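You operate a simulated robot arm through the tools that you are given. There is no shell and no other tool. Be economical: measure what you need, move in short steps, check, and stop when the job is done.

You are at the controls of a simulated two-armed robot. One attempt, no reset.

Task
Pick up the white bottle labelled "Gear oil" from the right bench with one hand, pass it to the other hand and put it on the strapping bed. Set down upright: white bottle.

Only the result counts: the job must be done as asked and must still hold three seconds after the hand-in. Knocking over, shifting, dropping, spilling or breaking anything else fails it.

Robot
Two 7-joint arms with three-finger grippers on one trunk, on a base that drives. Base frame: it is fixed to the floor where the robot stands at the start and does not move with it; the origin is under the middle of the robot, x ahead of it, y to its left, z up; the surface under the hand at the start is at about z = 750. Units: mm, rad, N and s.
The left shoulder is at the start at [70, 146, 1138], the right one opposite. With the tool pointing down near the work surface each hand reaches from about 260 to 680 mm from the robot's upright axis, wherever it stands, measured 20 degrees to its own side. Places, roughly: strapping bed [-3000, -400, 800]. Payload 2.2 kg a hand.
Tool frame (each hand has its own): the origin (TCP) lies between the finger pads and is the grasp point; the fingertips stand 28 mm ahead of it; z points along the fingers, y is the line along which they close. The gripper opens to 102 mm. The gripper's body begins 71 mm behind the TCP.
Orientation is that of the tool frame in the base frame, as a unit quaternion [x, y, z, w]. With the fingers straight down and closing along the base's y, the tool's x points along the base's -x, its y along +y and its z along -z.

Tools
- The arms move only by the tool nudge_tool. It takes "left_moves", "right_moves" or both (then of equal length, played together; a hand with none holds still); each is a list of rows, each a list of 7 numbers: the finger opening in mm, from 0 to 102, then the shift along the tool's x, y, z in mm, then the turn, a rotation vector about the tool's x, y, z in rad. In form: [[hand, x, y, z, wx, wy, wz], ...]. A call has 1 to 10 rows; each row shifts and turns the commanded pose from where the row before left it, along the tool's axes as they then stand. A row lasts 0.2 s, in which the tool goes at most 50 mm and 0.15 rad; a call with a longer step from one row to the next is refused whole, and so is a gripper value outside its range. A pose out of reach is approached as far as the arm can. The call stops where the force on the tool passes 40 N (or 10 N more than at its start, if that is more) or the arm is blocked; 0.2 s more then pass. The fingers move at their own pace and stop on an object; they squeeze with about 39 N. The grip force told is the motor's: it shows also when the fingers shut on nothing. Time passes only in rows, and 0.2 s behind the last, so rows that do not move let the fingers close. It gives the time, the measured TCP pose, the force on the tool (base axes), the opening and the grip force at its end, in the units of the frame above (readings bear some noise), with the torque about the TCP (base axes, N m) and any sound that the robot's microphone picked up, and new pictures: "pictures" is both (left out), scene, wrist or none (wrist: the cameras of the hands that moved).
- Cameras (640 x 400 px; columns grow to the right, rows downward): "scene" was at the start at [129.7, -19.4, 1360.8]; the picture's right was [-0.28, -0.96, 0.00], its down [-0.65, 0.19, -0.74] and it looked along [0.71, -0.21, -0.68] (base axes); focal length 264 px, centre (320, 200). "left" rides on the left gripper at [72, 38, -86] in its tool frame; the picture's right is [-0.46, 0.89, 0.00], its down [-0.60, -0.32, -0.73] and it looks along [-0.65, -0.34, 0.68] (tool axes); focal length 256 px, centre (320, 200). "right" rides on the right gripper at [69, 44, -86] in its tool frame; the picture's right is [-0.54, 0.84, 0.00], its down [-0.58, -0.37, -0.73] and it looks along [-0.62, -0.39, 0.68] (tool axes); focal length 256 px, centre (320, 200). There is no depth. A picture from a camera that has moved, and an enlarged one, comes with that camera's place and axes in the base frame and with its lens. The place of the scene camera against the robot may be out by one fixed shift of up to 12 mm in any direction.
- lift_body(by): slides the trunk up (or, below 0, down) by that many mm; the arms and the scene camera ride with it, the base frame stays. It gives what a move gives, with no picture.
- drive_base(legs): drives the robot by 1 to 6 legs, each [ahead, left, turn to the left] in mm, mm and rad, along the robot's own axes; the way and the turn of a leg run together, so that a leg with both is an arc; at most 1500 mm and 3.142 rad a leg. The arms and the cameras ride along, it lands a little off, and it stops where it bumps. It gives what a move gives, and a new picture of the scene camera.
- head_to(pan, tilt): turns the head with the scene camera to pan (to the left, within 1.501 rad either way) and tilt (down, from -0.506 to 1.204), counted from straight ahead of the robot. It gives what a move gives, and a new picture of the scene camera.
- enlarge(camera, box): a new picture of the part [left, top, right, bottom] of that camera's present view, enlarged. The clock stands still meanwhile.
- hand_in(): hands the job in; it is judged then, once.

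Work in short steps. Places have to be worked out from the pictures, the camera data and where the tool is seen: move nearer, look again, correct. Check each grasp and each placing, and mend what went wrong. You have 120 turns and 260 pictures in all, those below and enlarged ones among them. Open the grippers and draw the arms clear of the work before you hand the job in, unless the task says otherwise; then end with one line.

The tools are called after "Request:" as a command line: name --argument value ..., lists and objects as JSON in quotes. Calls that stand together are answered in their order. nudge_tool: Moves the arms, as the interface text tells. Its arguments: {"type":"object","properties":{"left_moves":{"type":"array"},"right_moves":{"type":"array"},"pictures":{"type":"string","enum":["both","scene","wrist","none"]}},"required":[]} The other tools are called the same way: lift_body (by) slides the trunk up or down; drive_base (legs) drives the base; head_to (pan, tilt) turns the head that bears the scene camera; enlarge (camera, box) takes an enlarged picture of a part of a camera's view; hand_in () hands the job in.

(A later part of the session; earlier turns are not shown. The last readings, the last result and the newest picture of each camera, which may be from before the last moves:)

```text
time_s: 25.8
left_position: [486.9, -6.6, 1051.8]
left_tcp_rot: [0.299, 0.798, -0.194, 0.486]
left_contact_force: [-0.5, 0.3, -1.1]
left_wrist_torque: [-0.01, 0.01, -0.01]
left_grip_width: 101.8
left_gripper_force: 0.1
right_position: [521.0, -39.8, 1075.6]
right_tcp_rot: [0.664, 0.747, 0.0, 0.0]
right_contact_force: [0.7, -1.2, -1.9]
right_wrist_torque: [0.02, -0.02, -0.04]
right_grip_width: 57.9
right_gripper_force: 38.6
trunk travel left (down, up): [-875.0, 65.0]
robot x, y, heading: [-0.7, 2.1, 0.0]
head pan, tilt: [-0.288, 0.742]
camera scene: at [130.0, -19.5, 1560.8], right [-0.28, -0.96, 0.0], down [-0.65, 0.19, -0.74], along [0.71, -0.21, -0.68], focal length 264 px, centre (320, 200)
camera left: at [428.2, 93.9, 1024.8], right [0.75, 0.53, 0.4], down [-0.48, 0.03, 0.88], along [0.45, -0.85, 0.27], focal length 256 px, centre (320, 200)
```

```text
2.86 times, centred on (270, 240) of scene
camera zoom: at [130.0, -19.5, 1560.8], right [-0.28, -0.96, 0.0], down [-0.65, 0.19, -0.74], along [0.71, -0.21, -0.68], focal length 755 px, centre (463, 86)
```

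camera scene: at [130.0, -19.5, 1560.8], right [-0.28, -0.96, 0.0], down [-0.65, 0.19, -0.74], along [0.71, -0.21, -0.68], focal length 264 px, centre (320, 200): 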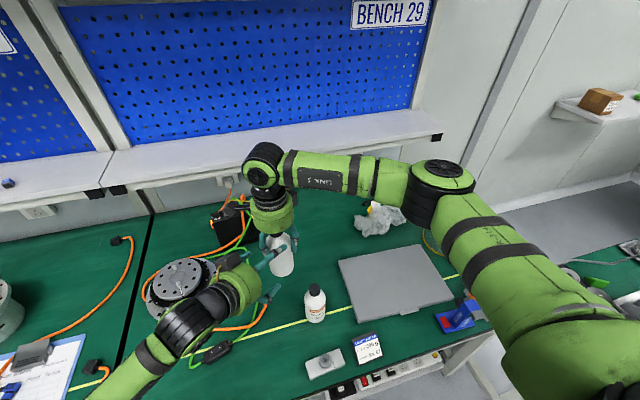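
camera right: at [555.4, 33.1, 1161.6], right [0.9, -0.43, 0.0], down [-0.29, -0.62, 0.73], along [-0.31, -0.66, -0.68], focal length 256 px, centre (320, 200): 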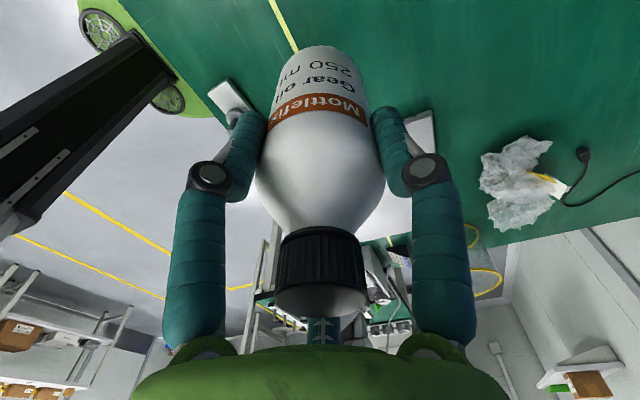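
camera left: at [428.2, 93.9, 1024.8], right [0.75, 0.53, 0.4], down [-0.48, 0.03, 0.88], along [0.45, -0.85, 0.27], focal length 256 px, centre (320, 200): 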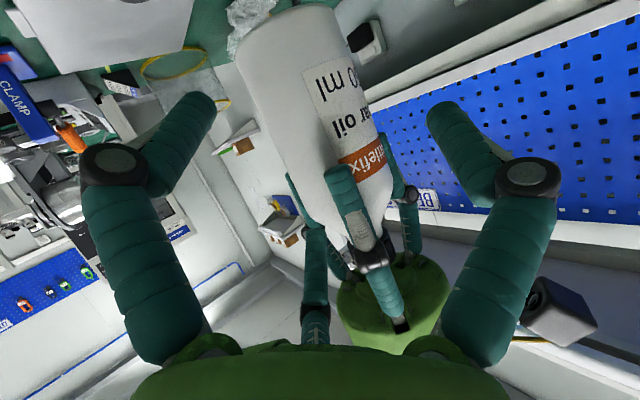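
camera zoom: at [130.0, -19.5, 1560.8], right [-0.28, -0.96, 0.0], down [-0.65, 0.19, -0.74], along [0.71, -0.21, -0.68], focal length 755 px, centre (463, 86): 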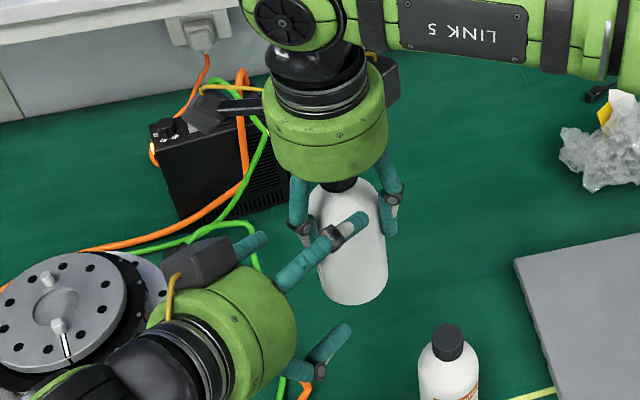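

No contact so far. I advance 25 mm more in small steps, watching the force.

Request:
nudge_tool --left_moves '[[102, 0, 0, 12, 0, 0, 0], [102, 0, 0, 13, 0, 0, 0], [102, 0, 0, 0, 0, 0, 0]]' --pictures "both"

Request:
enlarge --camera "scene" --box '[200, 170, 340, 310]'

```text
time_s: 26.4
left_position: [499.0, -26.0, 1045.5]
left_tcp_rot: [0.3, 0.794, -0.199, 0.49]
left_contact_force: [-2.2, -0.5, 0.2]
left_wrist_torque: [-0.05, -0.06, -0.06]
left_grip_width: 101.9
left_gripper_force: 0.0
right_position: [526.4, -47.3, 1074.5]
right_tcp_rot: [0.667, 0.745, 0.0, 0.007]
right_contact_force: [2.1, -1.2, -3.5]
right_wrist_torque: [0.04, 0.0, 0.11]
right_grip_width: 57.9
right_gripper_force: 38.8
trunk travel left (down, up): [-875.0, 65.0]
robot x, y, heading: [-2.7, 2.2, -0.004]
head pan, tilt: [-0.288, 0.742]
stopped in row 3 (right hand): the force on the tool passed its limit at 43 N (the readings are from after the stop); the commanded pose is now the measured one
camera scene: at [130.4, -19.8, 1560.7], right [-0.28, -0.96, 0.0], down [-0.65, 0.19, -0.74], along [0.71, -0.21, -0.68], focal length 264 px, centre (320, 200)
camera left: at [443.8, 74.9, 1017.2], right [0.75, 0.52, 0.4], down [-0.49, 0.04, 0.87], along [0.44, -0.85, 0.29], focal length 256 px, centre (320, 200)
```

scene: 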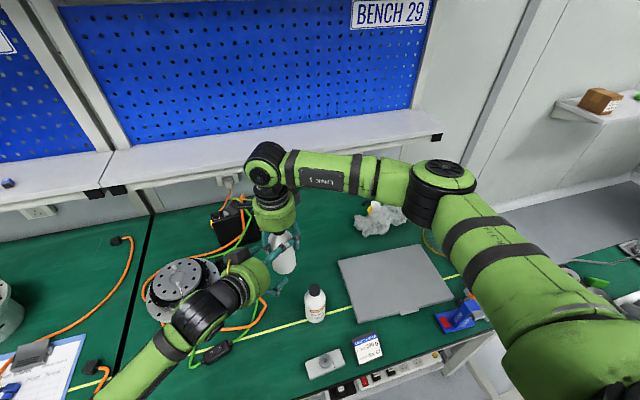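
left: 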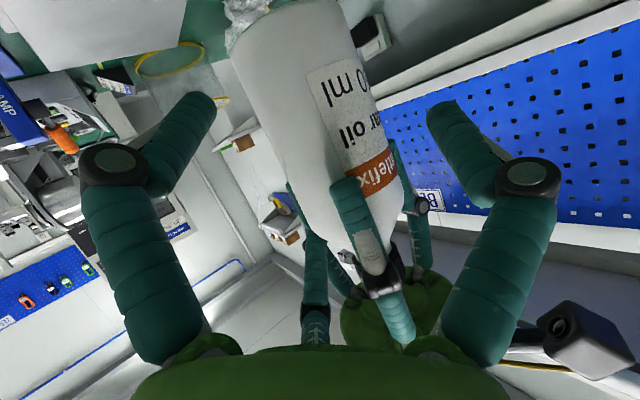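

```text
2.86 times, centred on (270, 240) of scene
camera zoom: at [130.4, -19.8, 1560.7], right [-0.28, -0.96, 0.0], down [-0.65, 0.19, -0.74], along [0.71, -0.21, -0.68], focal length 755 px, centre (463, 86)
```

zoom: 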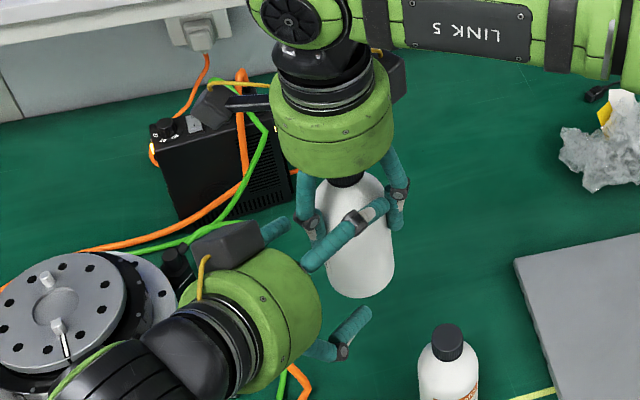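

The left hand's inner finger met the right hand or bottle: the grippers really do have three fingers, as drawn. I'll set the bottle back down, regrasp it higher by the cap so the whole body is free, and use a lateral offset for the left hand. First I retreat the left hand.

Request:
nudge_tool --left_moves '[[102, 0, 0, -15, 0, 0, 0], [102, 0, 0, -35, 0, 0, 0], [102, 0, 0, -45, 0, 0, 0], [102, 0, 0, -45, 0, 0, 0], [102, 0, 0, 0, 0, 0, 0]]' --pictures "scene"

```text
time_s: 27.6
left_position: [406.9, 61.4, 1108.3]
left_tcp_rot: [0.301, 0.794, -0.2, 0.489]
left_contact_force: [-0.8, -0.4, 0.1]
left_wrist_torque: [-0.01, 0.0, -0.01]
left_grip_width: 101.9
left_gripper_force: 0.0
right_position: [526.4, -46.4, 1074.0]
right_tcp_rot: [0.667, 0.745, 0.001, 0.007]
right_contact_force: [0.3, 0.3, -2.2]
right_wrist_torque: [0.04, 0.01, 0.0]
right_grip_width: 57.8
right_gripper_force: 39.2
trunk travel left (down, up): [-875.0, 65.0]
robot x, y, heading: [-2.2, 1.0, 0.002]
head pan, tilt: [-0.288, 0.742]
camera scene: at [131.0, -20.3, 1560.7], right [-0.28, -0.96, 0.0], down [-0.65, 0.19, -0.74], along [0.71, -0.21, -0.68], focal length 264 px, centre (320, 200)
```

scene: 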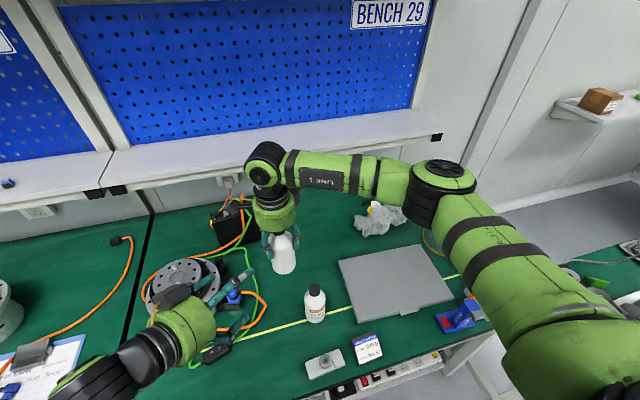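

I restore the hand's small tilt, move the bottle over its original spot, and lower it to just above the bench.

Request:
nudge_tool --right_moves '[[40, -5.8, 25.5, 0, 0.0108, 0.0093, 0], [40, -5.8, 25.5, 0, 0, 0, 0], [40, 0, 0, 40, 0, 0, 0], [40, 0, 0, 40, 0, 0, 0], [40, 0, 0, 40, 0, 0, 0], [40, 0, 0, 40, 0, 0, 0], [40, 0, 0, 40, 0, 0, 0], [40, 0, 0, 12, 0, 0, 0], [40, 0, 0, 0, 0, 0, 0]]' --pictures "both"

```text
time_s: 29.6
left_position: [406.0, 60.8, 1108.2]
left_tcp_rot: [0.3, 0.794, -0.199, 0.49]
left_contact_force: [-0.1, -0.3, 0.2]
left_wrist_torque: [0.01, 0.0, 0.02]
left_grip_width: 102.0
left_gripper_force: 0.0
right_position: [566.8, -57.2, 864.6]
right_tcp_rot: [0.667, 0.745, 0.0, 0.0]
right_contact_force: [0.0, 0.4, -2.8]
right_wrist_torque: [-0.01, -0.03, -0.01]
right_grip_width: 58.1
right_gripper_force: 38.6
right hand out of reach, approached as far as the arm can: row 7, 8
trunk travel left (down, up): [-875.0, 65.0]
robot x, y, heading: [-0.8, -0.4, -0.002]
head pan, tilt: [-0.288, 0.742]
camera scene: at [130.3, -20.1, 1560.7], right [-0.28, -0.96, 0.0], down [-0.65, 0.19, -0.74], along [0.71, -0.21, -0.68], focal length 264 px, centre (320, 200)
camera right: at [603.0, 15.4, 949.4], right [0.9, -0.44, 0.0], down [-0.3, -0.61, 0.73], along [-0.32, -0.66, -0.68], focal length 256 px, centre (320, 200)
```

scene: 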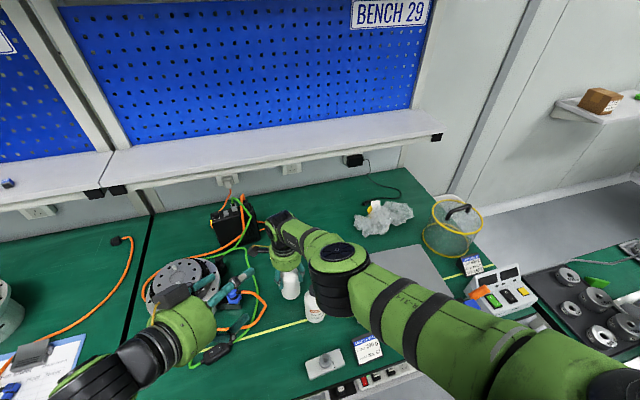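
right: 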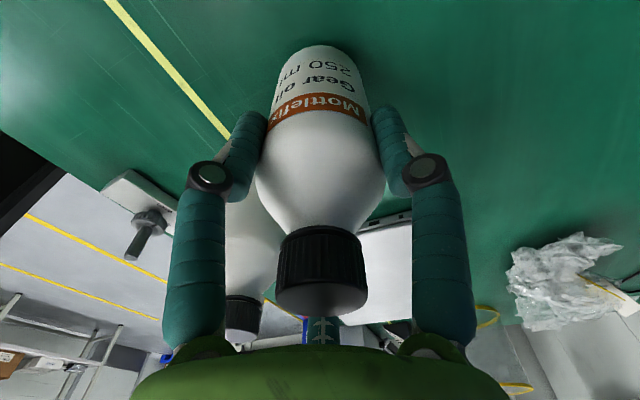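

The arm hits its limit 14 mm above the bench because the trunk is raised. I lower the trunk by 12 mm to bring the bottle nearly down.

Request:
lift_body --by -12

```text
time_s: 30.2
left_position: [406.1, 61.8, 1095.1]
left_tcp_rot: [0.301, 0.794, -0.199, 0.489]
left_contact_force: [0.6, 0.0, 0.1]
left_wrist_torque: [0.0, 0.04, 0.01]
left_grip_width: 101.9
left_gripper_force: 0.1
right_position: [566.6, -57.4, 851.9]
right_tcp_rot: [0.667, 0.745, -0.001, -0.001]
right_contact_force: [-0.2, 0.8, -2.8]
right_wrist_torque: [-0.03, 0.0, -0.01]
right_grip_width: 58.2
right_gripper_force: 39.3
trunk travel left (down, up): [-863.0, 77.0]
robot x, y, heading: [2.8, 2.2, 0.0]
head pan, tilt: [-0.288, 0.742]
```

About 2 mm remain, so I lower by 2 and look for the weight leaving the hand.

Request:
lift_body --by -2

```text
time_s: 30.8
left_position: [406.7, 61.0, 1094.7]
left_tcp_rot: [0.3, 0.793, -0.199, 0.491]
left_contact_force: [-0.2, -0.4, 0.3]
left_wrist_torque: [0.01, -0.01, 0.02]
left_grip_width: 101.9
left_gripper_force: 0.1
right_position: [567.4, -56.6, 850.8]
right_tcp_rot: [0.667, 0.745, 0.0, 0.0]
right_contact_force: [-1.1, -0.1, -0.3]
right_wrist_torque: [-0.02, 0.07, 0.0]
right_grip_width: 57.8
right_gripper_force: 39.3
trunk travel left (down, up): [-861.0, 79.0]
robot x, y, heading: [3.1, -0.3, 0.001]
head pan, tilt: [-0.288, 0.742]
```

The weight is off the hand, so the bottle stands on the bench. I open, then rise 63 mm to cap height.

Request:
nudge_tool --right_moves '[[66, 0, 0, 0, 0, 0, 0], [80, 0, 0, 0, 0, 0, 0], [98, 0, 0, 0, 0, 0, 0], [98, 0, 0, -15, 0, 0, 0], [98, 0, 0, -24, 0, 0, 0], [98, 0, 0, -24, 0, 0, 0], [98, 0, 0, 0, 0, 0, 0]]' --pictures "both"

```text
time_s: 32.4
left_position: [406.7, 60.7, 1094.4]
left_tcp_rot: [0.301, 0.793, -0.2, 0.49]
left_contact_force: [0.8, 0.8, 0.3]
left_wrist_torque: [-0.03, -0.04, -0.01]
left_grip_width: 101.6
left_gripper_force: 0.0
right_position: [588.7, -51.4, 904.6]
right_tcp_rot: [0.667, 0.745, -0.001, -0.001]
right_contact_force: [0.6, 0.9, 0.1]
right_wrist_torque: [-0.03, 0.02, -0.03]
right_grip_width: 98.2
right_gripper_force: 0.0
right hand out of reach, approached as far as the arm can: row 4, 5, 6
trunk travel left (down, up): [-861.0, 79.0]
robot x, y, heading: [-4.2, -2.6, -0.001]
head pan, tilt: [-0.288, 0.742]
camera scene: at [129.7, -19.4, 1546.8], right [-0.28, -0.96, 0.0], down [-0.65, 0.19, -0.74], along [0.71, -0.21, -0.68], focal length 264 px, centre (320, 200)
camera right: at [624.9, 21.5, 990.5], right [0.9, -0.44, 0.0], down [-0.3, -0.61, 0.73], along [-0.32, -0.66, -0.68], focal length 256 px, centre (320, 200)
```

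scene: 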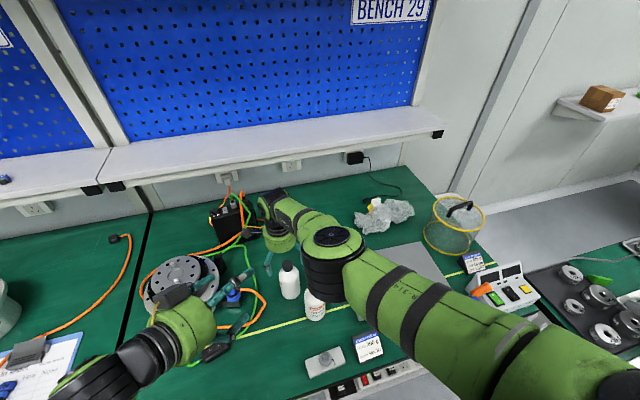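
right: 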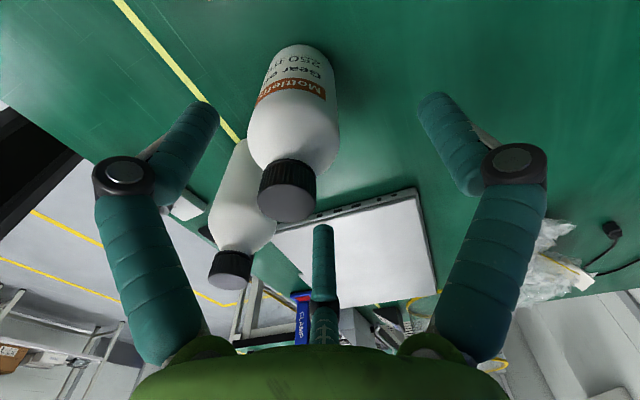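

The bottle stands fine but the right arm drifted forward because it is near a limit. I raise the trunk 70 mm to lift straight off, then return the wrist to a comfortable yaw.

Request:
lift_body --by 70

Request:
nudge_tool --right_moves '[[98, 0, 0, -10, 0, 0, -0.14], [98, 0, 0, -15, 0, 0, -0.14], [98, 0, 0, -15, 0, 0, -0.14], [98, 0, 0, -15, 0, 0, -0.14], [98, 0, 0, -15, 0, 0, -0.14], [98, 0, 0, -15, 0, 0, -0.14], [98, 0, 0, -15, 0, 0, -0.14], [98, 0, 0, 0, 0, 0, -0.14], [98, 0, 0, 0, 0, 0, -0.14], [98, 0, 0, 0, 0, 0, 0]]' --pictures "both"

```text
time_s: 33.4
left_position: [406.1, 61.1, 1164.1]
left_tcp_rot: [0.301, 0.794, -0.199, 0.489]
left_contact_force: [-1.0, -0.2, 0.1]
left_wrist_torque: [0.02, 0.01, -0.01]
left_grip_width: 102.1
left_gripper_force: 0.0
right_position: [588.5, -51.7, 974.1]
right_tcp_rot: [0.667, 0.745, -0.001, 0.0]
right_contact_force: [-0.3, -0.1, 0.9]
right_wrist_torque: [0.01, -0.03, -0.01]
right_grip_width: 98.3
right_gripper_force: 0.0
trunk travel left (down, up): [-931.0, 9.0]
robot x, y, heading: [3.2, -1.4, -0.001]
head pan, tilt: [-0.288, 0.742]
```

```text
time_s: 35.6
left_position: [405.9, 61.3, 1163.7]
left_tcp_rot: [0.3, 0.794, -0.199, 0.49]
left_contact_force: [-0.4, 0.1, -0.2]
left_wrist_torque: [-0.02, -0.02, 0.0]
left_grip_width: 102.5
left_gripper_force: 0.1
right_position: [613.4, -41.5, 1068.4]
right_tcp_rot: [0.099, 0.995, -0.001, -0.001]
right_contact_force: [-0.1, 0.4, -0.2]
right_wrist_torque: [-0.02, -0.03, 0.05]
right_grip_width: 98.3
right_gripper_force: 0.1
right hand out of reach, approached as far as the arm can: row 2, 3, 4, 6, 7
trunk travel left (down, up): [-931.0, 9.0]
robot x, y, heading: [1.3, 2.2, -0.001]
head pan, tilt: [-0.288, 0.742]
camera scene: at [129.6, -19.4, 1616.8], right [-0.28, -0.96, 0.0], down [-0.65, 0.19, -0.74], along [0.71, -0.21, -0.68], focal length 264 px, centre (320, 200)
camera right: at [555.2, 12.5, 1153.7], right [0.69, 0.72, 0.0], down [0.49, -0.47, 0.73], along [0.53, -0.51, -0.68], focal length 256 px, centre (320, 200)
```

scene: 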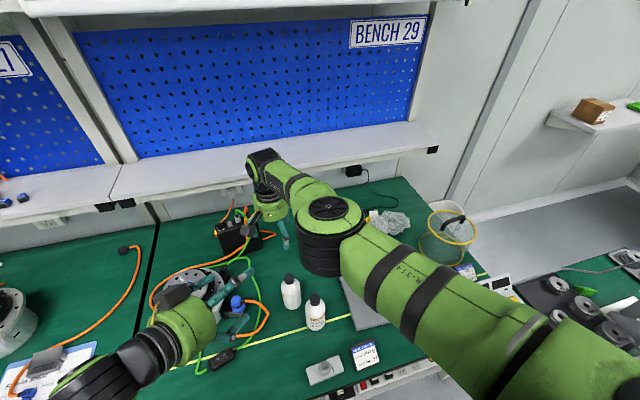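
right: 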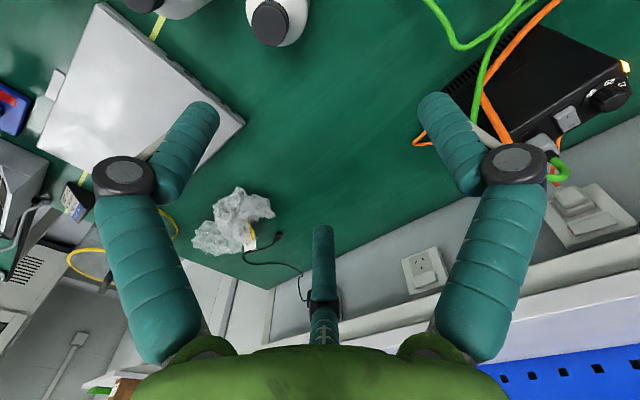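

I raise the hand relative to the trunk over the bottle's axis and then lower the trunk, getting back to the comfortable arm posture.

Request:
nudge_tool --right_moves '[[98, 10, -6, -45, 0, 0, 0], [98, 10, -6, -45, 0, 0, 0], [98, 10, -6, -45, 0, 0, 0], [98, 10, -6, -45, 0, 0, 0], [98, 0, 0, 0, 0, 0, 0]]' --pictures "none"

Request:
lift_body --by -180

Request:
nudge_tool --right_moves '[[98, 0, 0, 0, 0, 0, 0]]' --pictures "both"

```text
time_s: 36.8
left_position: [406.2, 61.9, 1164.5]
left_tcp_rot: [0.301, 0.794, -0.199, 0.489]
left_contact_force: [-0.2, -0.5, -0.3]
left_wrist_torque: [0.01, 0.01, -0.01]
left_grip_width: 102.0
left_gripper_force: 0.1
right_position: [622.8, -41.9, 1190.9]
right_tcp_rot: [0.1, 0.995, -0.001, -0.001]
right_contact_force: [0.0, -0.4, -0.1]
right_wrist_torque: [-0.02, 0.04, 0.05]
right_grip_width: 97.8
right_gripper_force: 0.1
right hand out of reach, approached as far as the arm can: row 1, 2, 3, 4
trunk travel left (down, up): [-931.0, 9.0]
robot x, y, heading: [0.8, -0.3, -0.001]
head pan, tilt: [-0.288, 0.742]
```

```text
time_s: 38.8
left_position: [406.0, 61.2, 983.6]
left_tcp_rot: [0.301, 0.794, -0.199, 0.49]
left_contact_force: [0.2, 0.1, -0.2]
left_wrist_torque: [-0.01, -0.01, 0.0]
left_grip_width: 102.2
left_gripper_force: 0.1
right_position: [624.0, -41.3, 1009.8]
right_tcp_rot: [0.101, 0.995, -0.001, -0.002]
right_contact_force: [-0.6, 0.1, 0.4]
right_wrist_torque: [-0.01, -0.03, 0.03]
right_grip_width: 98.1
right_gripper_force: 0.0
trunk travel left (down, up): [-751.0, 189.0]
robot x, y, heading: [-0.8, 3.1, -0.0]
head pan, tilt: [-0.288, 0.742]
```

```text
time_s: 39.2
left_position: [405.7, 60.8, 984.6]
left_tcp_rot: [0.3, 0.794, -0.199, 0.49]
left_contact_force: [-0.2, 0.3, -0.5]
left_wrist_torque: [0.0, 0.02, -0.02]
left_grip_width: 102.1
left_gripper_force: 0.1
right_position: [621.6, -41.7, 1010.3]
right_tcp_rot: [0.101, 0.995, -0.001, -0.002]
right_contact_force: [0.3, -0.5, -0.7]
right_wrist_torque: [0.02, 0.01, 0.0]
right_grip_width: 98.0
right_gripper_force: 0.1
trunk travel left (down, up): [-751.0, 189.0]
robot x, y, heading: [1.5, -3.0, -0.0]
head pan, tilt: [-0.288, 0.742]
camera scene: at [129.8, -19.4, 1436.8], right [-0.28, -0.96, 0.0], down [-0.65, 0.19, -0.74], along [0.71, -0.21, -0.68], focal length 264 px, centre (320, 200)
camera right: at [565.6, 15.5, 1095.0], right [0.69, 0.72, 0.0], down [0.49, -0.47, 0.73], along [0.52, -0.51, -0.68], focal length 256 px, centre (320, 200)
```

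scene: 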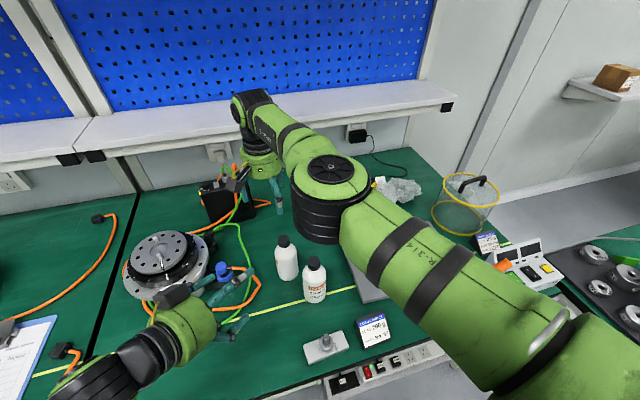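
right: 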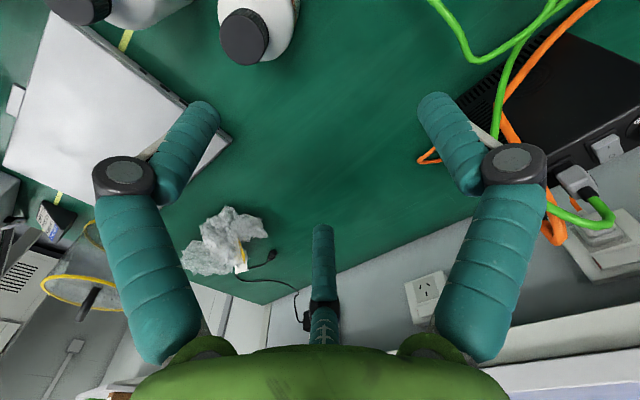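

The right arm has slid into an awkward posture near a joint limit. I bring it back toward its initial comfortable pose on the right at a safe height.

Request:
nudge_tool --right_moves '[[98, 16.3, -38.7, -11.7, 0, 0, 0], [98, 16.3, -38.7, -11.7, 0, 0, 0], [98, 16.3, -38.7, -11.7, 0, 0, 0], [98, 16.3, -38.7, -11.7, 0, 0, 0], [98, 16.3, -38.7, -11.7, 0, 0, 0], [98, 16.3, -38.7, -11.7, 0, 0, 0], [98, 0, 0, 0, 0, 0, -0.1], [98, 0, 0, 0, 0, 0, -0.1], [98, 0, 0, 0, 0, 0, 0]]' --pictures "scene"

```text
time_s: 41.2
left_position: [405.6, 60.0, 984.3]
left_tcp_rot: [0.301, 0.793, -0.199, 0.49]
left_contact_force: [0.1, 0.2, -0.3]
left_wrist_torque: [0.0, 0.03, 0.03]
left_grip_width: 102.1
left_gripper_force: 0.0
right_position: [587.6, -195.9, 1074.7]
right_tcp_rot: [0.0, 1.0, -0.001, -0.002]
right_contact_force: [0.8, 0.1, 0.5]
right_wrist_torque: [-0.01, 0.0, 0.01]
right_grip_width: 97.9
right_gripper_force: 0.2
right hand out of reach, approached as far as the arm can: row 1, 2, 3, 4, 5
trunk travel left (down, up): [-751.0, 189.0]
robot x, y, heading: [-0.6, -1.1, -0.002]
head pan, tilt: [-0.288, 0.742]
camera scene: at [128.8, -20.8, 1436.9], right [-0.29, -0.96, 0.0], down [-0.65, 0.19, -0.74], along [0.71, -0.21, -0.68], focal length 264 px, centre (320, 200)
```

scene: 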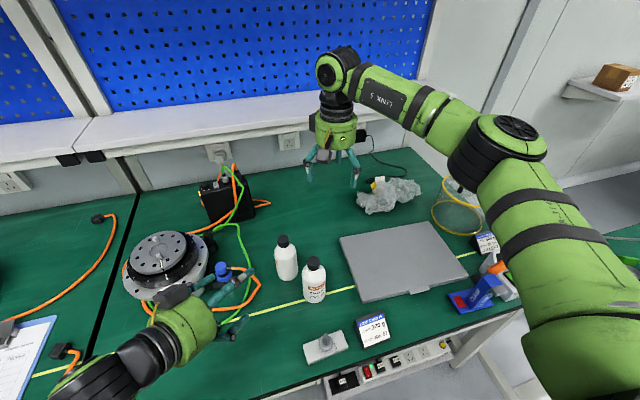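

The posture is recovered and the bottle is standing undisturbed. I move above it at yaw 0.

Request:
nudge_tool --right_moves '[[80, 5, 34.7, 5, 0, 0, 0], [80, 5, 34.7, 5, 0, 0, 0], [80, 5, 34.7, 5, 0, 0, 0], [80, 5, 34.7, 5, 0, 0, 0], [80, 0, 0, 0, 0, 0, 0]]' --pictures "wrist"

Request:
enlarge --camera "right" --box '[220, 0, 420, 125]'

```text
time_s: 42.4
left_position: [406.3, 60.9, 984.0]
left_tcp_rot: [0.301, 0.794, -0.199, 0.49]
left_contact_force: [-0.6, -1.2, -0.1]
left_wrist_torque: [0.0, 0.01, -0.01]
left_grip_width: 102.1
left_gripper_force: 0.2
right_position: [565.5, -57.0, 1055.3]
right_tcp_rot: [0.001, 1.0, 0.0, -0.002]
right_contact_force: [0.5, -0.7, -0.3]
right_wrist_torque: [0.01, 0.05, 0.02]
right_grip_width: 80.2
right_gripper_force: 0.1
trunk travel left (down, up): [-751.0, 189.0]
robot x, y, heading: [-1.6, 1.2, -0.0]
head pan, tilt: [-0.288, 0.742]
camera right: at [497.5, -13.4, 1140.8], right [0.54, 0.84, 0.0], down [0.58, -0.36, 0.73], along [0.61, -0.39, -0.68], focal length 256 px, centre (320, 200)
```

right: 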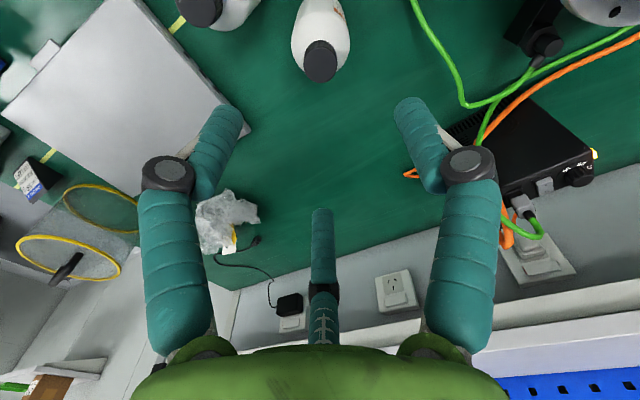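

```text
3.20 times, centred on (320, 62) of right
camera zoom: at [497.5, -13.4, 1140.8], right [0.54, 0.84, 0.0], down [0.58, -0.36, 0.73], along [0.61, -0.39, -0.68], focal length 819 px, centre (320, 640)
```

zoom: 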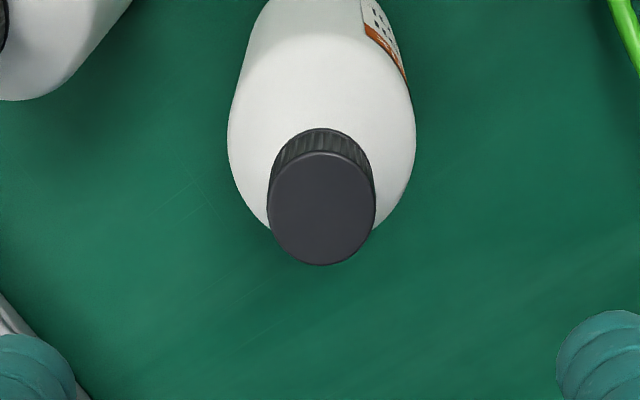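

The cap is at (564–566, -57), right under the hand. I descend to TCP z≈914 with a 60 mm opening so that only the cap is between the fingertips.

Request:
nudge_tool --right_moves '[[70, 1, 0, 35, 0, 0, 0], [60, 0, 0, 35, 0, 0, 0], [60, 0, 0, 35, 0, 0, 0], [60, 0, 0, 35, 0, 0, 0], [60, 0, 0, 0, 0, 0, 0]]' --pictures "wrist"

```text
time_s: 43.6
left_position: [405.7, 61.7, 984.4]
left_tcp_rot: [0.302, 0.793, -0.2, 0.49]
left_contact_force: [-1.0, 1.4, -0.9]
left_wrist_torque: [-0.05, 0.04, 0.02]
left_grip_width: 101.9
left_gripper_force: 0.1
right_position: [568.0, -54.7, 912.6]
right_tcp_rot: [0.001, 1.0, -0.001, -0.002]
right_contact_force: [0.5, -0.3, 0.2]
right_wrist_torque: [0.03, -0.03, -0.03]
right_grip_width: 59.9
right_gripper_force: 0.1
trunk travel left (down, up): [-751.0, 189.0]
robot x, y, heading: [1.8, -1.4, 0.0]
head pan, tilt: [-0.288, 0.742]
camera right: at [499.6, -11.5, 998.3], right [0.54, 0.84, 0.0], down [0.58, -0.36, 0.73], along [0.62, -0.39, -0.68], focal length 256 px, centre (320, 200)
```

right: 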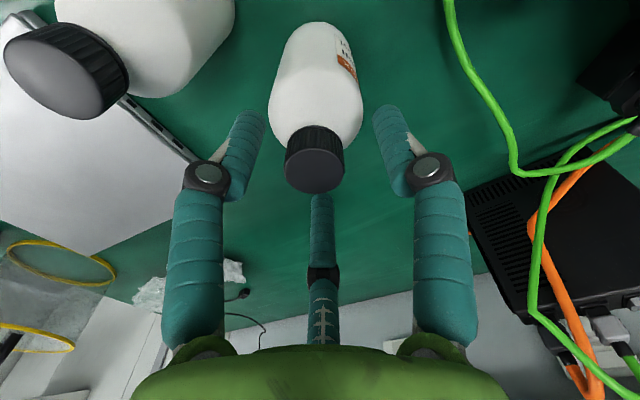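

The cap measures (563, -54), so I shift 4 mm and close on it.

Request:
nudge_tool --right_moves '[[50, 4, 0, 0, 0, 0, 0], [40, 0, 0, 0, 0, 0, 0], [20, 0, 0, 0, 0, 0, 0], [15, 0, 0, 0, 0, 0, 0], [15, 0, 0, 0, 0, 0, 0]]' --pictures "wrist"

```text
time_s: 44.8
left_position: [406.0, 60.6, 984.0]
left_tcp_rot: [0.301, 0.794, -0.199, 0.489]
left_contact_force: [0.2, -0.3, 0.2]
left_wrist_torque: [0.01, -0.02, 0.0]
left_grip_width: 101.9
left_gripper_force: 0.1
right_position: [565.3, -54.9, 912.3]
right_tcp_rot: [0.001, 1.0, -0.001, 0.0]
right_contact_force: [2.5, -1.2, 2.5]
right_wrist_torque: [-0.07, -0.12, -0.01]
right_grip_width: 28.4
right_gripper_force: 39.2
trunk travel left (down, up): [-751.0, 189.0]
robot x, y, heading: [0.7, 0.2, -0.0]
head pan, tilt: [-0.288, 0.742]
camera right: at [496.2, -12.0, 998.2], right [0.54, 0.84, 0.0], down [0.58, -0.36, 0.73], along [0.62, -0.39, -0.68], focal length 256 px, centre (320, 200)
```

right: 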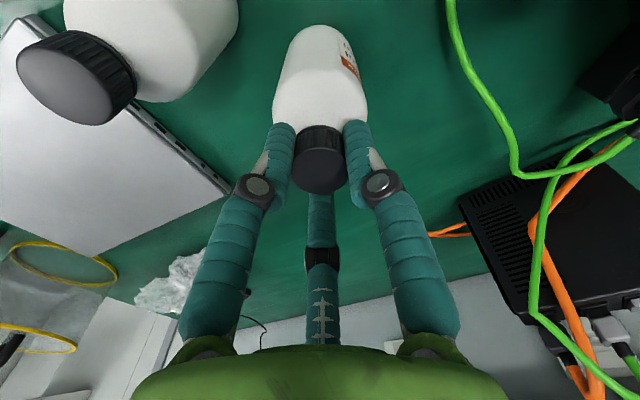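

The cap is gripped at 28.4 mm. I raise the trunk by 124 mm, lifting the bottle straight up, then verify.

Request:
lift_body --by 124

Request:
nudge_tool --right_moves '[[15, 0, 0, -40, 0, 0, 0], [15, 0, 0, -40, 0, 0, 0], [15, 0, 0, -15, 0, 0, 0], [15, 0, 0, 0, 0, 0, 0]]' --pictures "both"

```text
time_s: 46.4
left_position: [406.3, 60.6, 1107.4]
left_tcp_rot: [0.301, 0.794, -0.199, 0.489]
left_contact_force: [0.6, -0.8, 0.0]
left_wrist_torque: [0.02, 0.0, 0.04]
left_grip_width: 101.7
left_gripper_force: 0.1
right_position: [564.7, -54.6, 1035.7]
right_tcp_rot: [0.002, 1.0, -0.001, -0.001]
right_contact_force: [0.0, -0.2, -1.8]
right_wrist_torque: [-0.01, -0.01, 0.02]
right_grip_width: 28.7
right_gripper_force: 38.9
trunk travel left (down, up): [-875.0, 65.0]
robot x, y, heading: [0.6, -1.1, 0.001]
head pan, tilt: [-0.288, 0.742]
```

```text
time_s: 47.4
left_position: [406.6, 60.4, 1106.5]
left_tcp_rot: [0.299, 0.795, -0.197, 0.49]
left_contact_force: [0.7, 0.0, -0.2]
left_wrist_torque: [-0.02, 0.01, -0.01]
left_grip_width: 102.0
left_gripper_force: 0.1
right_position: [565.3, -53.8, 1131.3]
right_tcp_rot: [0.001, 1.0, 0.0, -0.002]
right_contact_force: [-1.1, -0.2, -2.7]
right_wrist_torque: [-0.03, -0.01, 0.04]
right_grip_width: 28.6
right_gripper_force: 38.9
trunk travel left (down, up): [-875.0, 65.0]
robot x, y, heading: [-0.3, -2.5, -0.003]
head pan, tilt: [-0.288, 0.742]
camera scene: at [130.3, -19.7, 1560.7], right [-0.28, -0.96, 0.0], down [-0.65, 0.19, -0.74], along [0.71, -0.21, -0.68], focal length 264 px, centre (320, 200)
camera right: at [497.1, -11.5, 1215.8], right [0.54, 0.84, 0.0], down [0.58, -0.36, 0.73], along [0.61, -0.39, -0.68], focal length 256 px, centre (320, 200)
```

scene: 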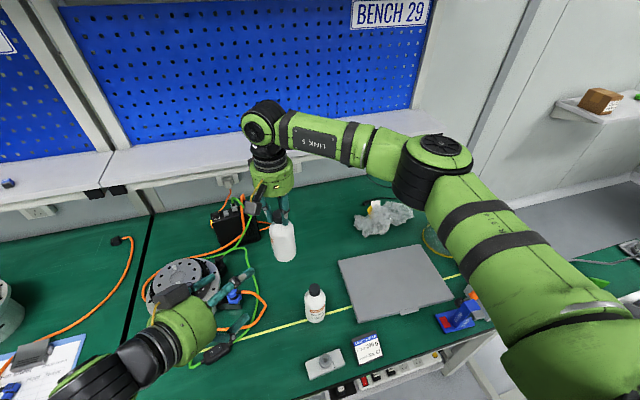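
right: 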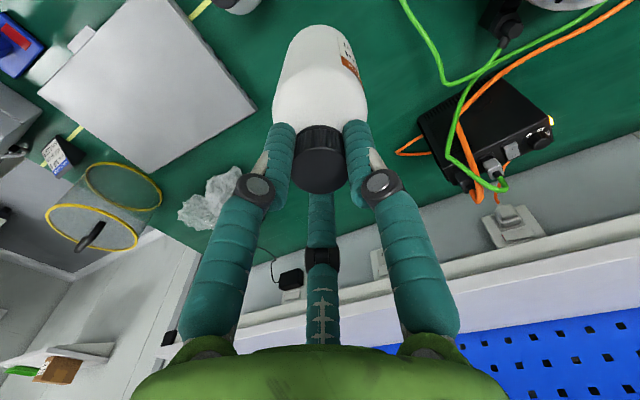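

The bottle hangs by its cap with the whole body free (base z≈969). I yaw the right hand 40° to take its camera away, and bring the left hand to a standoff. It is offset so that the bottle will pass between its single +y finger and the other pair.

Request:
nudge_tool --right_moves '[[15, 0, 0, 0, 0, 0, -0.14], [15, 0, 0, 0, 0, 0, -0.14], [15, 0, 0, 0, 0, 0, -0.14], [15, 0, 0, 0, 0, 0, -0.14], [15, 0, 0, 0, 0, 0, -0.14], [15, 0, 0, 0, 0, 0, 0]]' --left_moves '[[102, -10.7, 4.1, 38, 0, 0, 0], [102, -10.7, 4.1, 38, 0, 0, 0], [102, 0, 0, 0, 0, 0, 0], [102, 0, 0, 0, 0, 0, 0], [102, 0, 0, 0, 0, 0, 0], [102, 0, 0, 0, 0, 0, 0]]' --pictures "both"

```text
time_s: 48.8
left_position: [469.5, 16.5, 1096.1]
left_tcp_rot: [0.3, 0.794, -0.199, 0.49]
left_contact_force: [-0.2, -0.2, 0.9]
left_wrist_torque: [0.02, 0.0, 0.0]
left_grip_width: 102.2
left_gripper_force: 0.0
right_position: [564.8, -54.5, 1129.0]
right_tcp_rot: [-0.342, 0.94, -0.001, -0.002]
right_contact_force: [-0.5, 0.2, -2.9]
right_wrist_torque: [-0.01, -0.03, 0.04]
right_grip_width: 28.6
right_gripper_force: 38.8
trunk travel left (down, up): [-875.0, 65.0]
robot x, y, heading: [-0.2, -0.3, -0.001]
head pan, tilt: [-0.288, 0.742]
camera scene: at [129.6, -19.1, 1560.8], right [-0.28, -0.96, 0.0], down [-0.65, 0.19, -0.74], along [0.71, -0.21, -0.68], focal length 264 px, centre (320, 200)
camera right: at [484.5, -66.5, 1215.7], right [-0.14, 0.99, 0.0], down [0.68, 0.09, 0.73], along [0.72, 0.1, -0.68], focal length 256 px, centre (320, 200)
camera left: at [413.5, 116.8, 1067.3], right [0.75, 0.52, 0.4], down [-0.49, 0.04, 0.87], along [0.44, -0.85, 0.29], focal length 256 px, centre (320, 200)
```

scene: 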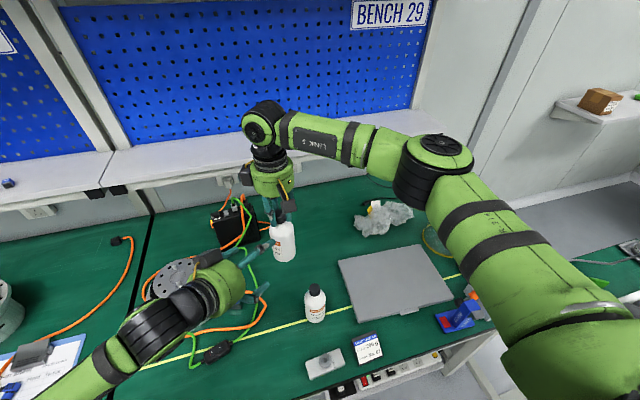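
right: 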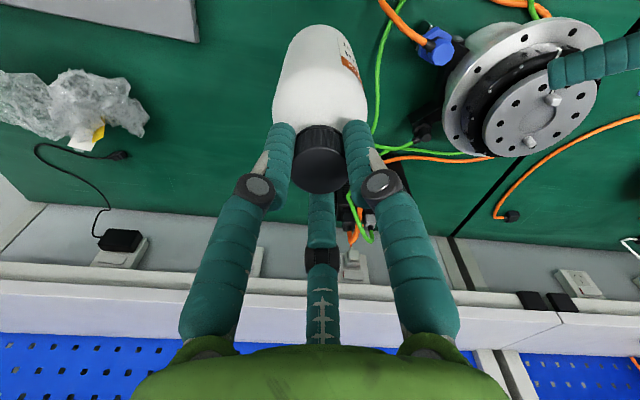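
left: 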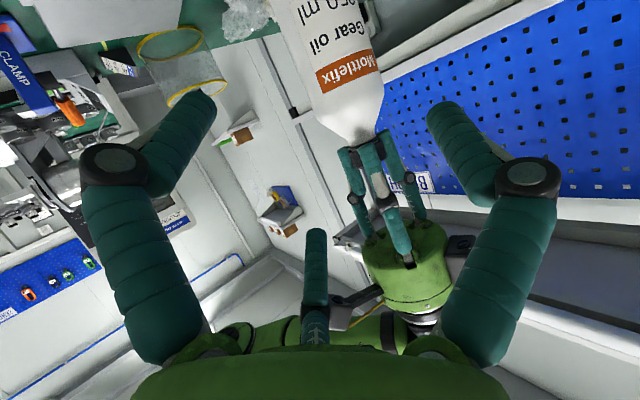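

The bottle lies just right of the centre line, as planned; its lateral offset is about 12 mm and I want about 16. I advance 90 mm with that correction.

Request:
nudge_tool --left_moves '[[102, 4, -4, 30, 0, 0, 0], [102, 0, 0, 30, 0, 0, 0], [102, 0, 0, 30, 0, 0, 0], [102, 0, 0, 0, 0, 0, 0]]' --pictures "both"

Request:
enlarge --camera "scene" --box '[200, 170, 340, 310]'

```text
time_s: 49.8
left_position: [523.1, -40.1, 1050.3]
left_tcp_rot: [0.301, 0.794, -0.2, 0.489]
left_contact_force: [0.5, -0.1, 0.1]
left_wrist_torque: [0.01, 0.0, 0.0]
left_grip_width: 101.9
left_gripper_force: 0.1
right_position: [564.9, -53.9, 1130.6]
right_tcp_rot: [-0.342, 0.94, -0.001, -0.002]
right_contact_force: [1.2, -0.8, -2.4]
right_wrist_torque: [0.03, 0.02, -0.02]
right_grip_width: 28.7
right_gripper_force: 39.1
trunk travel left (down, up): [-875.0, 65.0]
robot x, y, heading: [-1.8, -3.6, -0.002]
head pan, tilt: [-0.288, 0.742]
camera scene: at [130.0, -19.2, 1560.8], right [-0.28, -0.96, 0.0], down [-0.65, 0.19, -0.74], along [0.71, -0.21, -0.68], focal length 264 px, centre (320, 200)
camera left: at [466.4, 59.8, 1021.9], right [0.75, 0.52, 0.4], down [-0.49, 0.04, 0.87], along [0.44, -0.85, 0.29], focal length 256 px, centre (320, 200)
```

scene: 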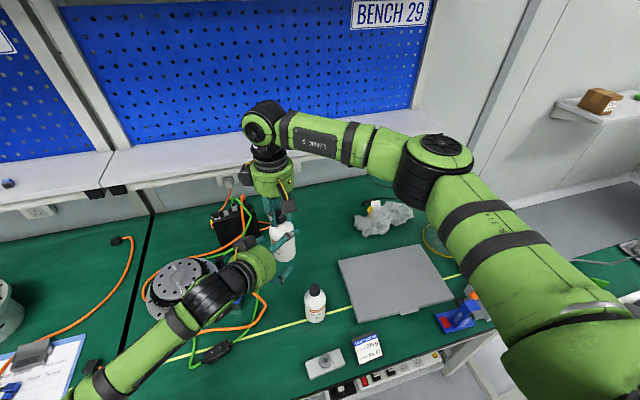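
left: 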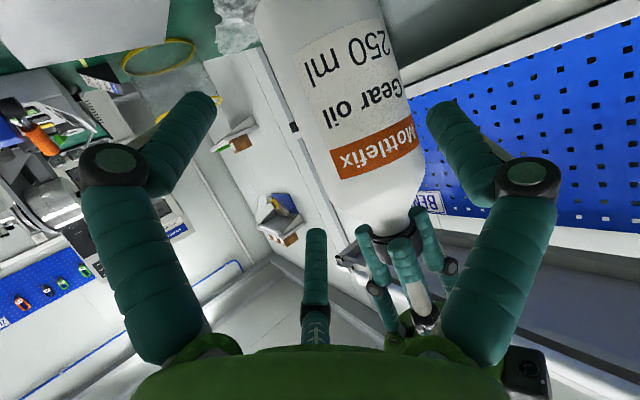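

```text
2.86 times, centred on (270, 240) of scene
camera zoom: at [130.0, -19.2, 1560.8], right [-0.28, -0.96, 0.0], down [-0.65, 0.19, -0.74], along [0.71, -0.21, -0.68], focal length 755 px, centre (463, 86)
```

zoom: 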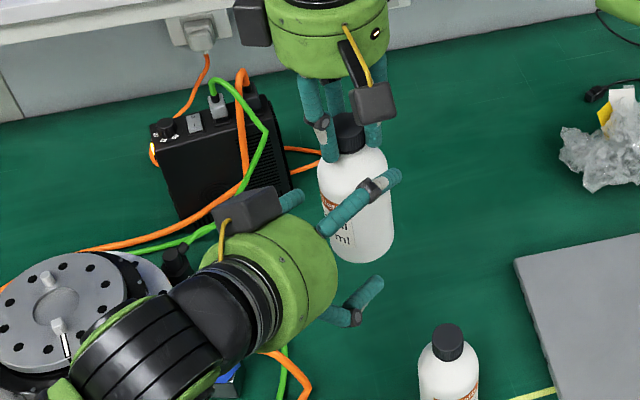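

The bottle is passing cleanly between the fingers with a lateral offset of 17 mm and no contact. I advance the remaining 40 mm.

Request:
nudge_tool --left_moves '[[102, 0, 1, 14, 0, 0, 0], [102, 0, 0, 14, 0, 0, 0], [102, 0, 0, 13, 0, 0, 0], [102, 0, 0, 0, 0, 0, 0]]' --pictures "both"

Request:
enlarge --camera "scene" --box '[200, 170, 340, 310]'

```text
time_s: 50.8
left_position: [552.3, -67.2, 1031.2]
left_tcp_rot: [0.302, 0.793, -0.2, 0.489]
left_contact_force: [-0.4, -0.7, -0.7]
left_wrist_torque: [0.04, -0.01, -0.01]
left_grip_width: 101.9
left_gripper_force: 0.0
right_position: [565.7, -55.0, 1129.5]
right_tcp_rot: [-0.342, 0.94, 0.001, -0.002]
right_contact_force: [0.2, -0.8, -3.0]
right_wrist_torque: [0.0, 0.02, -0.01]
right_grip_width: 28.4
right_gripper_force: 39.1
trunk travel left (down, up): [-875.0, 65.0]
robot x, y, heading: [-1.2, 1.5, -0.003]
head pan, tilt: [-0.288, 0.742]
camera scene: at [130.2, -19.4, 1560.8], right [-0.28, -0.96, 0.0], down [-0.65, 0.19, -0.74], along [0.71, -0.21, -0.68], focal length 264 px, centre (320, 200)
camera left: at [495.8, 34.4, 1003.0], right [0.75, 0.52, 0.4], down [-0.49, 0.04, 0.87], along [0.44, -0.85, 0.29], focal length 256 px, centre (320, 200)
```

scene: 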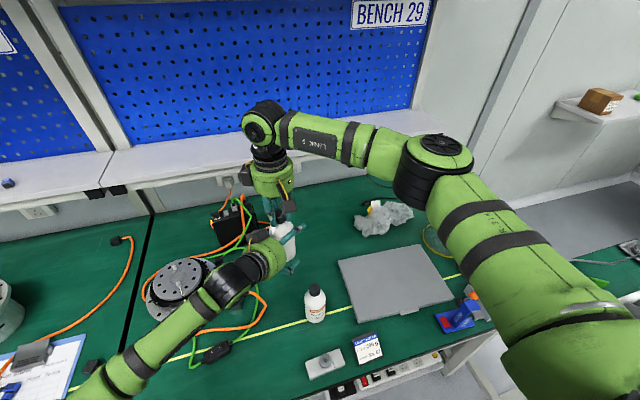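
left: 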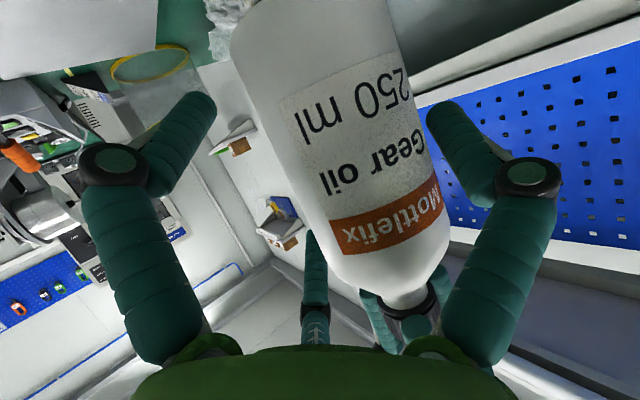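

```text
2.86 times, centred on (270, 240) of scene
camera zoom: at [130.2, -19.4, 1560.8], right [-0.28, -0.96, 0.0], down [-0.65, 0.19, -0.74], along [0.71, -0.21, -0.68], focal length 755 px, centre (463, 86)
```

zoom: 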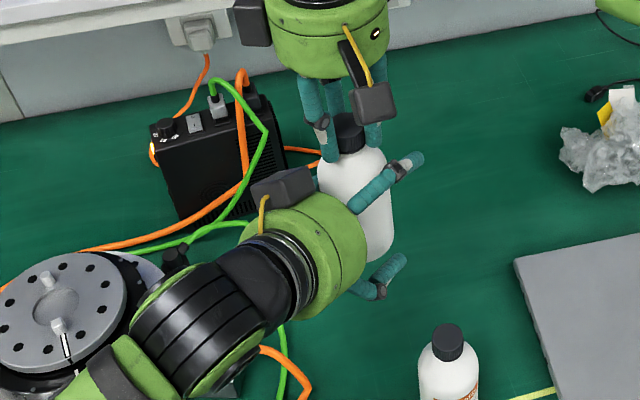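

Bottle axis is at tool (y≈18, z≈1), as wanted. I close the left hand in stages and watch forces and width.

Request:
nudge_tool --left_moves '[[94, 0, 0, 0, 0, 0, 0], [88, 0, 0, 0, 0, 0, 0], [88, 0, 0, 0, 0, 0, 0]]' --pictures "wrist"

```text
time_s: 51.6
left_position: [552.3, -65.8, 1031.9]
left_tcp_rot: [0.3, 0.794, -0.198, 0.49]
left_contact_force: [1.9, 2.9, 1.1]
left_wrist_torque: [0.05, 0.01, 0.09]
left_grip_width: 91.5
left_gripper_force: 2.8
right_position: [564.8, -54.8, 1129.5]
right_tcp_rot: [-0.342, 0.94, -0.001, -0.002]
right_contact_force: [-2.7, -3.5, -3.6]
right_wrist_torque: [-0.46, 0.22, -0.02]
right_grip_width: 28.4
right_gripper_force: 39.1
trunk travel left (down, up): [-875.0, 65.0]
robot x, y, heading: [1.8, 0.6, -0.005]
head pan, tilt: [-0.288, 0.742]
camera left: at [496.1, 35.2, 1003.1], right [0.75, 0.52, 0.4], down [-0.49, 0.04, 0.87], along [0.44, -0.85, 0.29], focal length 256 px, centre (320, 200)
```

left: 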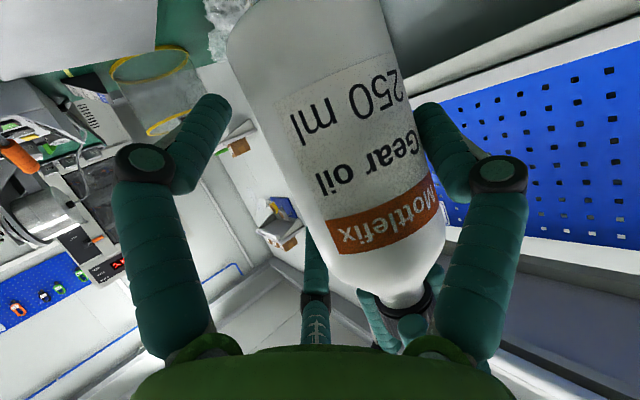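

The +y finger touched first at 91.5 mm. I close further while shifting the hand toward +y in step, until the opposite side touches.

Request:
nudge_tool --left_moves '[[87, 0, 2.3, 0, 0, 0, 0], [83, 0, 2, 0, 0, 0, 0], [83, 0, 0, 0, 0, 0, 0]]' --pictures "none"

```text
time_s: 52.4
left_position: [554.3, -63.6, 1031.9]
left_tcp_rot: [0.301, 0.794, -0.199, 0.49]
left_contact_force: [1.4, 3.4, 1.1]
left_wrist_torque: [0.02, -0.05, 0.06]
left_grip_width: 86.2
left_gripper_force: 2.4
right_position: [565.8, -55.5, 1131.3]
right_tcp_rot: [-0.342, 0.94, 0.001, -0.002]
right_contact_force: [-1.8, -3.9, -2.7]
right_wrist_torque: [-0.31, 0.18, -0.02]
right_grip_width: 28.8
right_gripper_force: 39.4
trunk travel left (down, up): [-875.0, 65.0]
robot x, y, heading: [-2.6, -1.6, 0.001]
head pan, tilt: [-0.288, 0.742]
```

Request:
nudge_tool --left_moves '[[82, 0, 2, 0, 0, 0, 0], [79, 0, 2, 0, 0, 0, 0], [79, 0, 0, 0, 0, 0, 0]]' --pictures "wrist"

Request:
enlarge --camera "scene" --box '[200, 170, 340, 310]'

```text
time_s: 53.2
left_position: [555.9, -61.4, 1031.5]
left_tcp_rot: [0.301, 0.793, -0.2, 0.49]
left_contact_force: [-3.4, -0.7, 2.0]
left_wrist_torque: [0.17, -0.09, 0.27]
left_grip_width: 80.8
left_gripper_force: 39.0
right_position: [564.8, -55.3, 1129.9]
right_tcp_rot: [-0.342, 0.94, 0.001, -0.001]
right_contact_force: [3.7, 0.8, -5.3]
right_wrist_torque: [-0.07, -0.25, -0.27]
right_grip_width: 28.6
right_gripper_force: 38.8
trunk travel left (down, up): [-875.0, 65.0]
robot x, y, heading: [0.0, -0.9, 0.0]
head pan, tilt: [-0.288, 0.742]
camera left: at [500.5, 40.0, 1003.1], right [0.75, 0.52, 0.4], down [-0.49, 0.04, 0.87], along [0.44, -0.85, 0.29], focal length 256 px, centre (320, 200)
```

left: 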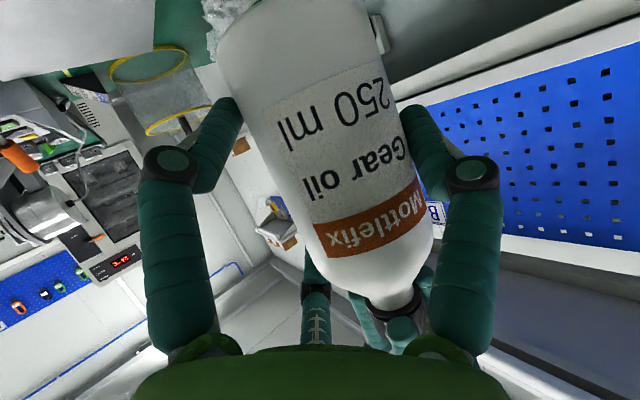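

```text
2.86 times, centred on (270, 240) of scene
camera zoom: at [130.1, -19.6, 1560.8], right [-0.28, -0.96, 0.0], down [-0.65, 0.19, -0.74], along [0.71, -0.21, -0.68], focal length 755 px, centre (463, 86)
```

zoom: 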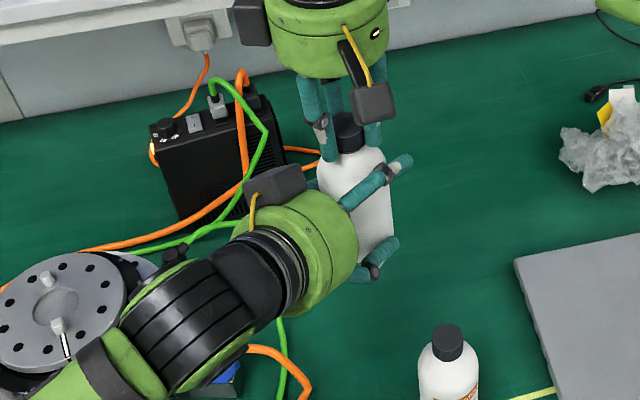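

The left hand is now squeezing with 39 N at 80.8 mm, confirming the three-point grip. I command it tighter and settle before releasing the right hand.

Request:
nudge_tool --left_moves '[[60, 0, 0, 0, 0, 0, 0], [60, 0, 0, 0, 0, 0, 0], [60, 0, 0, 0, 0, 0, 0]]' --pictures "wrist"

```text
time_s: 54.0
left_position: [556.4, -61.6, 1031.6]
left_tcp_rot: [0.299, 0.794, -0.199, 0.49]
left_contact_force: [-7.9, -2.9, 4.3]
left_wrist_torque: [0.24, -0.16, 0.14]
left_grip_width: 80.4
left_gripper_force: 39.1
right_position: [566.7, -54.2, 1130.4]
right_tcp_rot: [-0.341, 0.94, 0.0, -0.001]
right_contact_force: [6.1, 3.4, -7.3]
right_wrist_torque: [0.13, -0.54, -0.11]
right_grip_width: 28.6
right_gripper_force: 39.0
trunk travel left (down, up): [-875.0, 65.0]
robot x, y, heading: [0.5, -0.4, 0.001]
head pan, tilt: [-0.288, 0.742]
camera left: at [500.6, 40.1, 1003.1], right [0.75, 0.52, 0.4], down [-0.49, 0.04, 0.87], along [0.44, -0.85, 0.29], focal length 256 px, centre (320, 200)
```

left: 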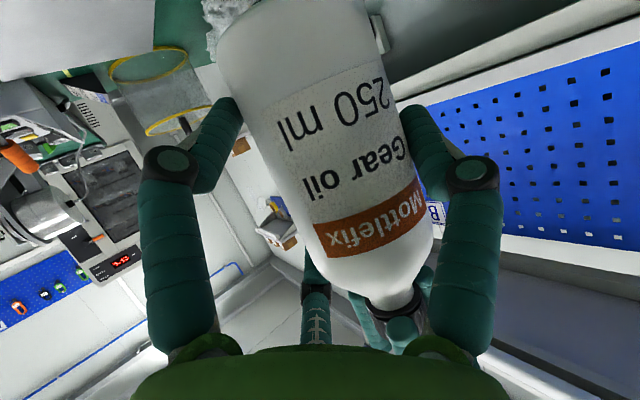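

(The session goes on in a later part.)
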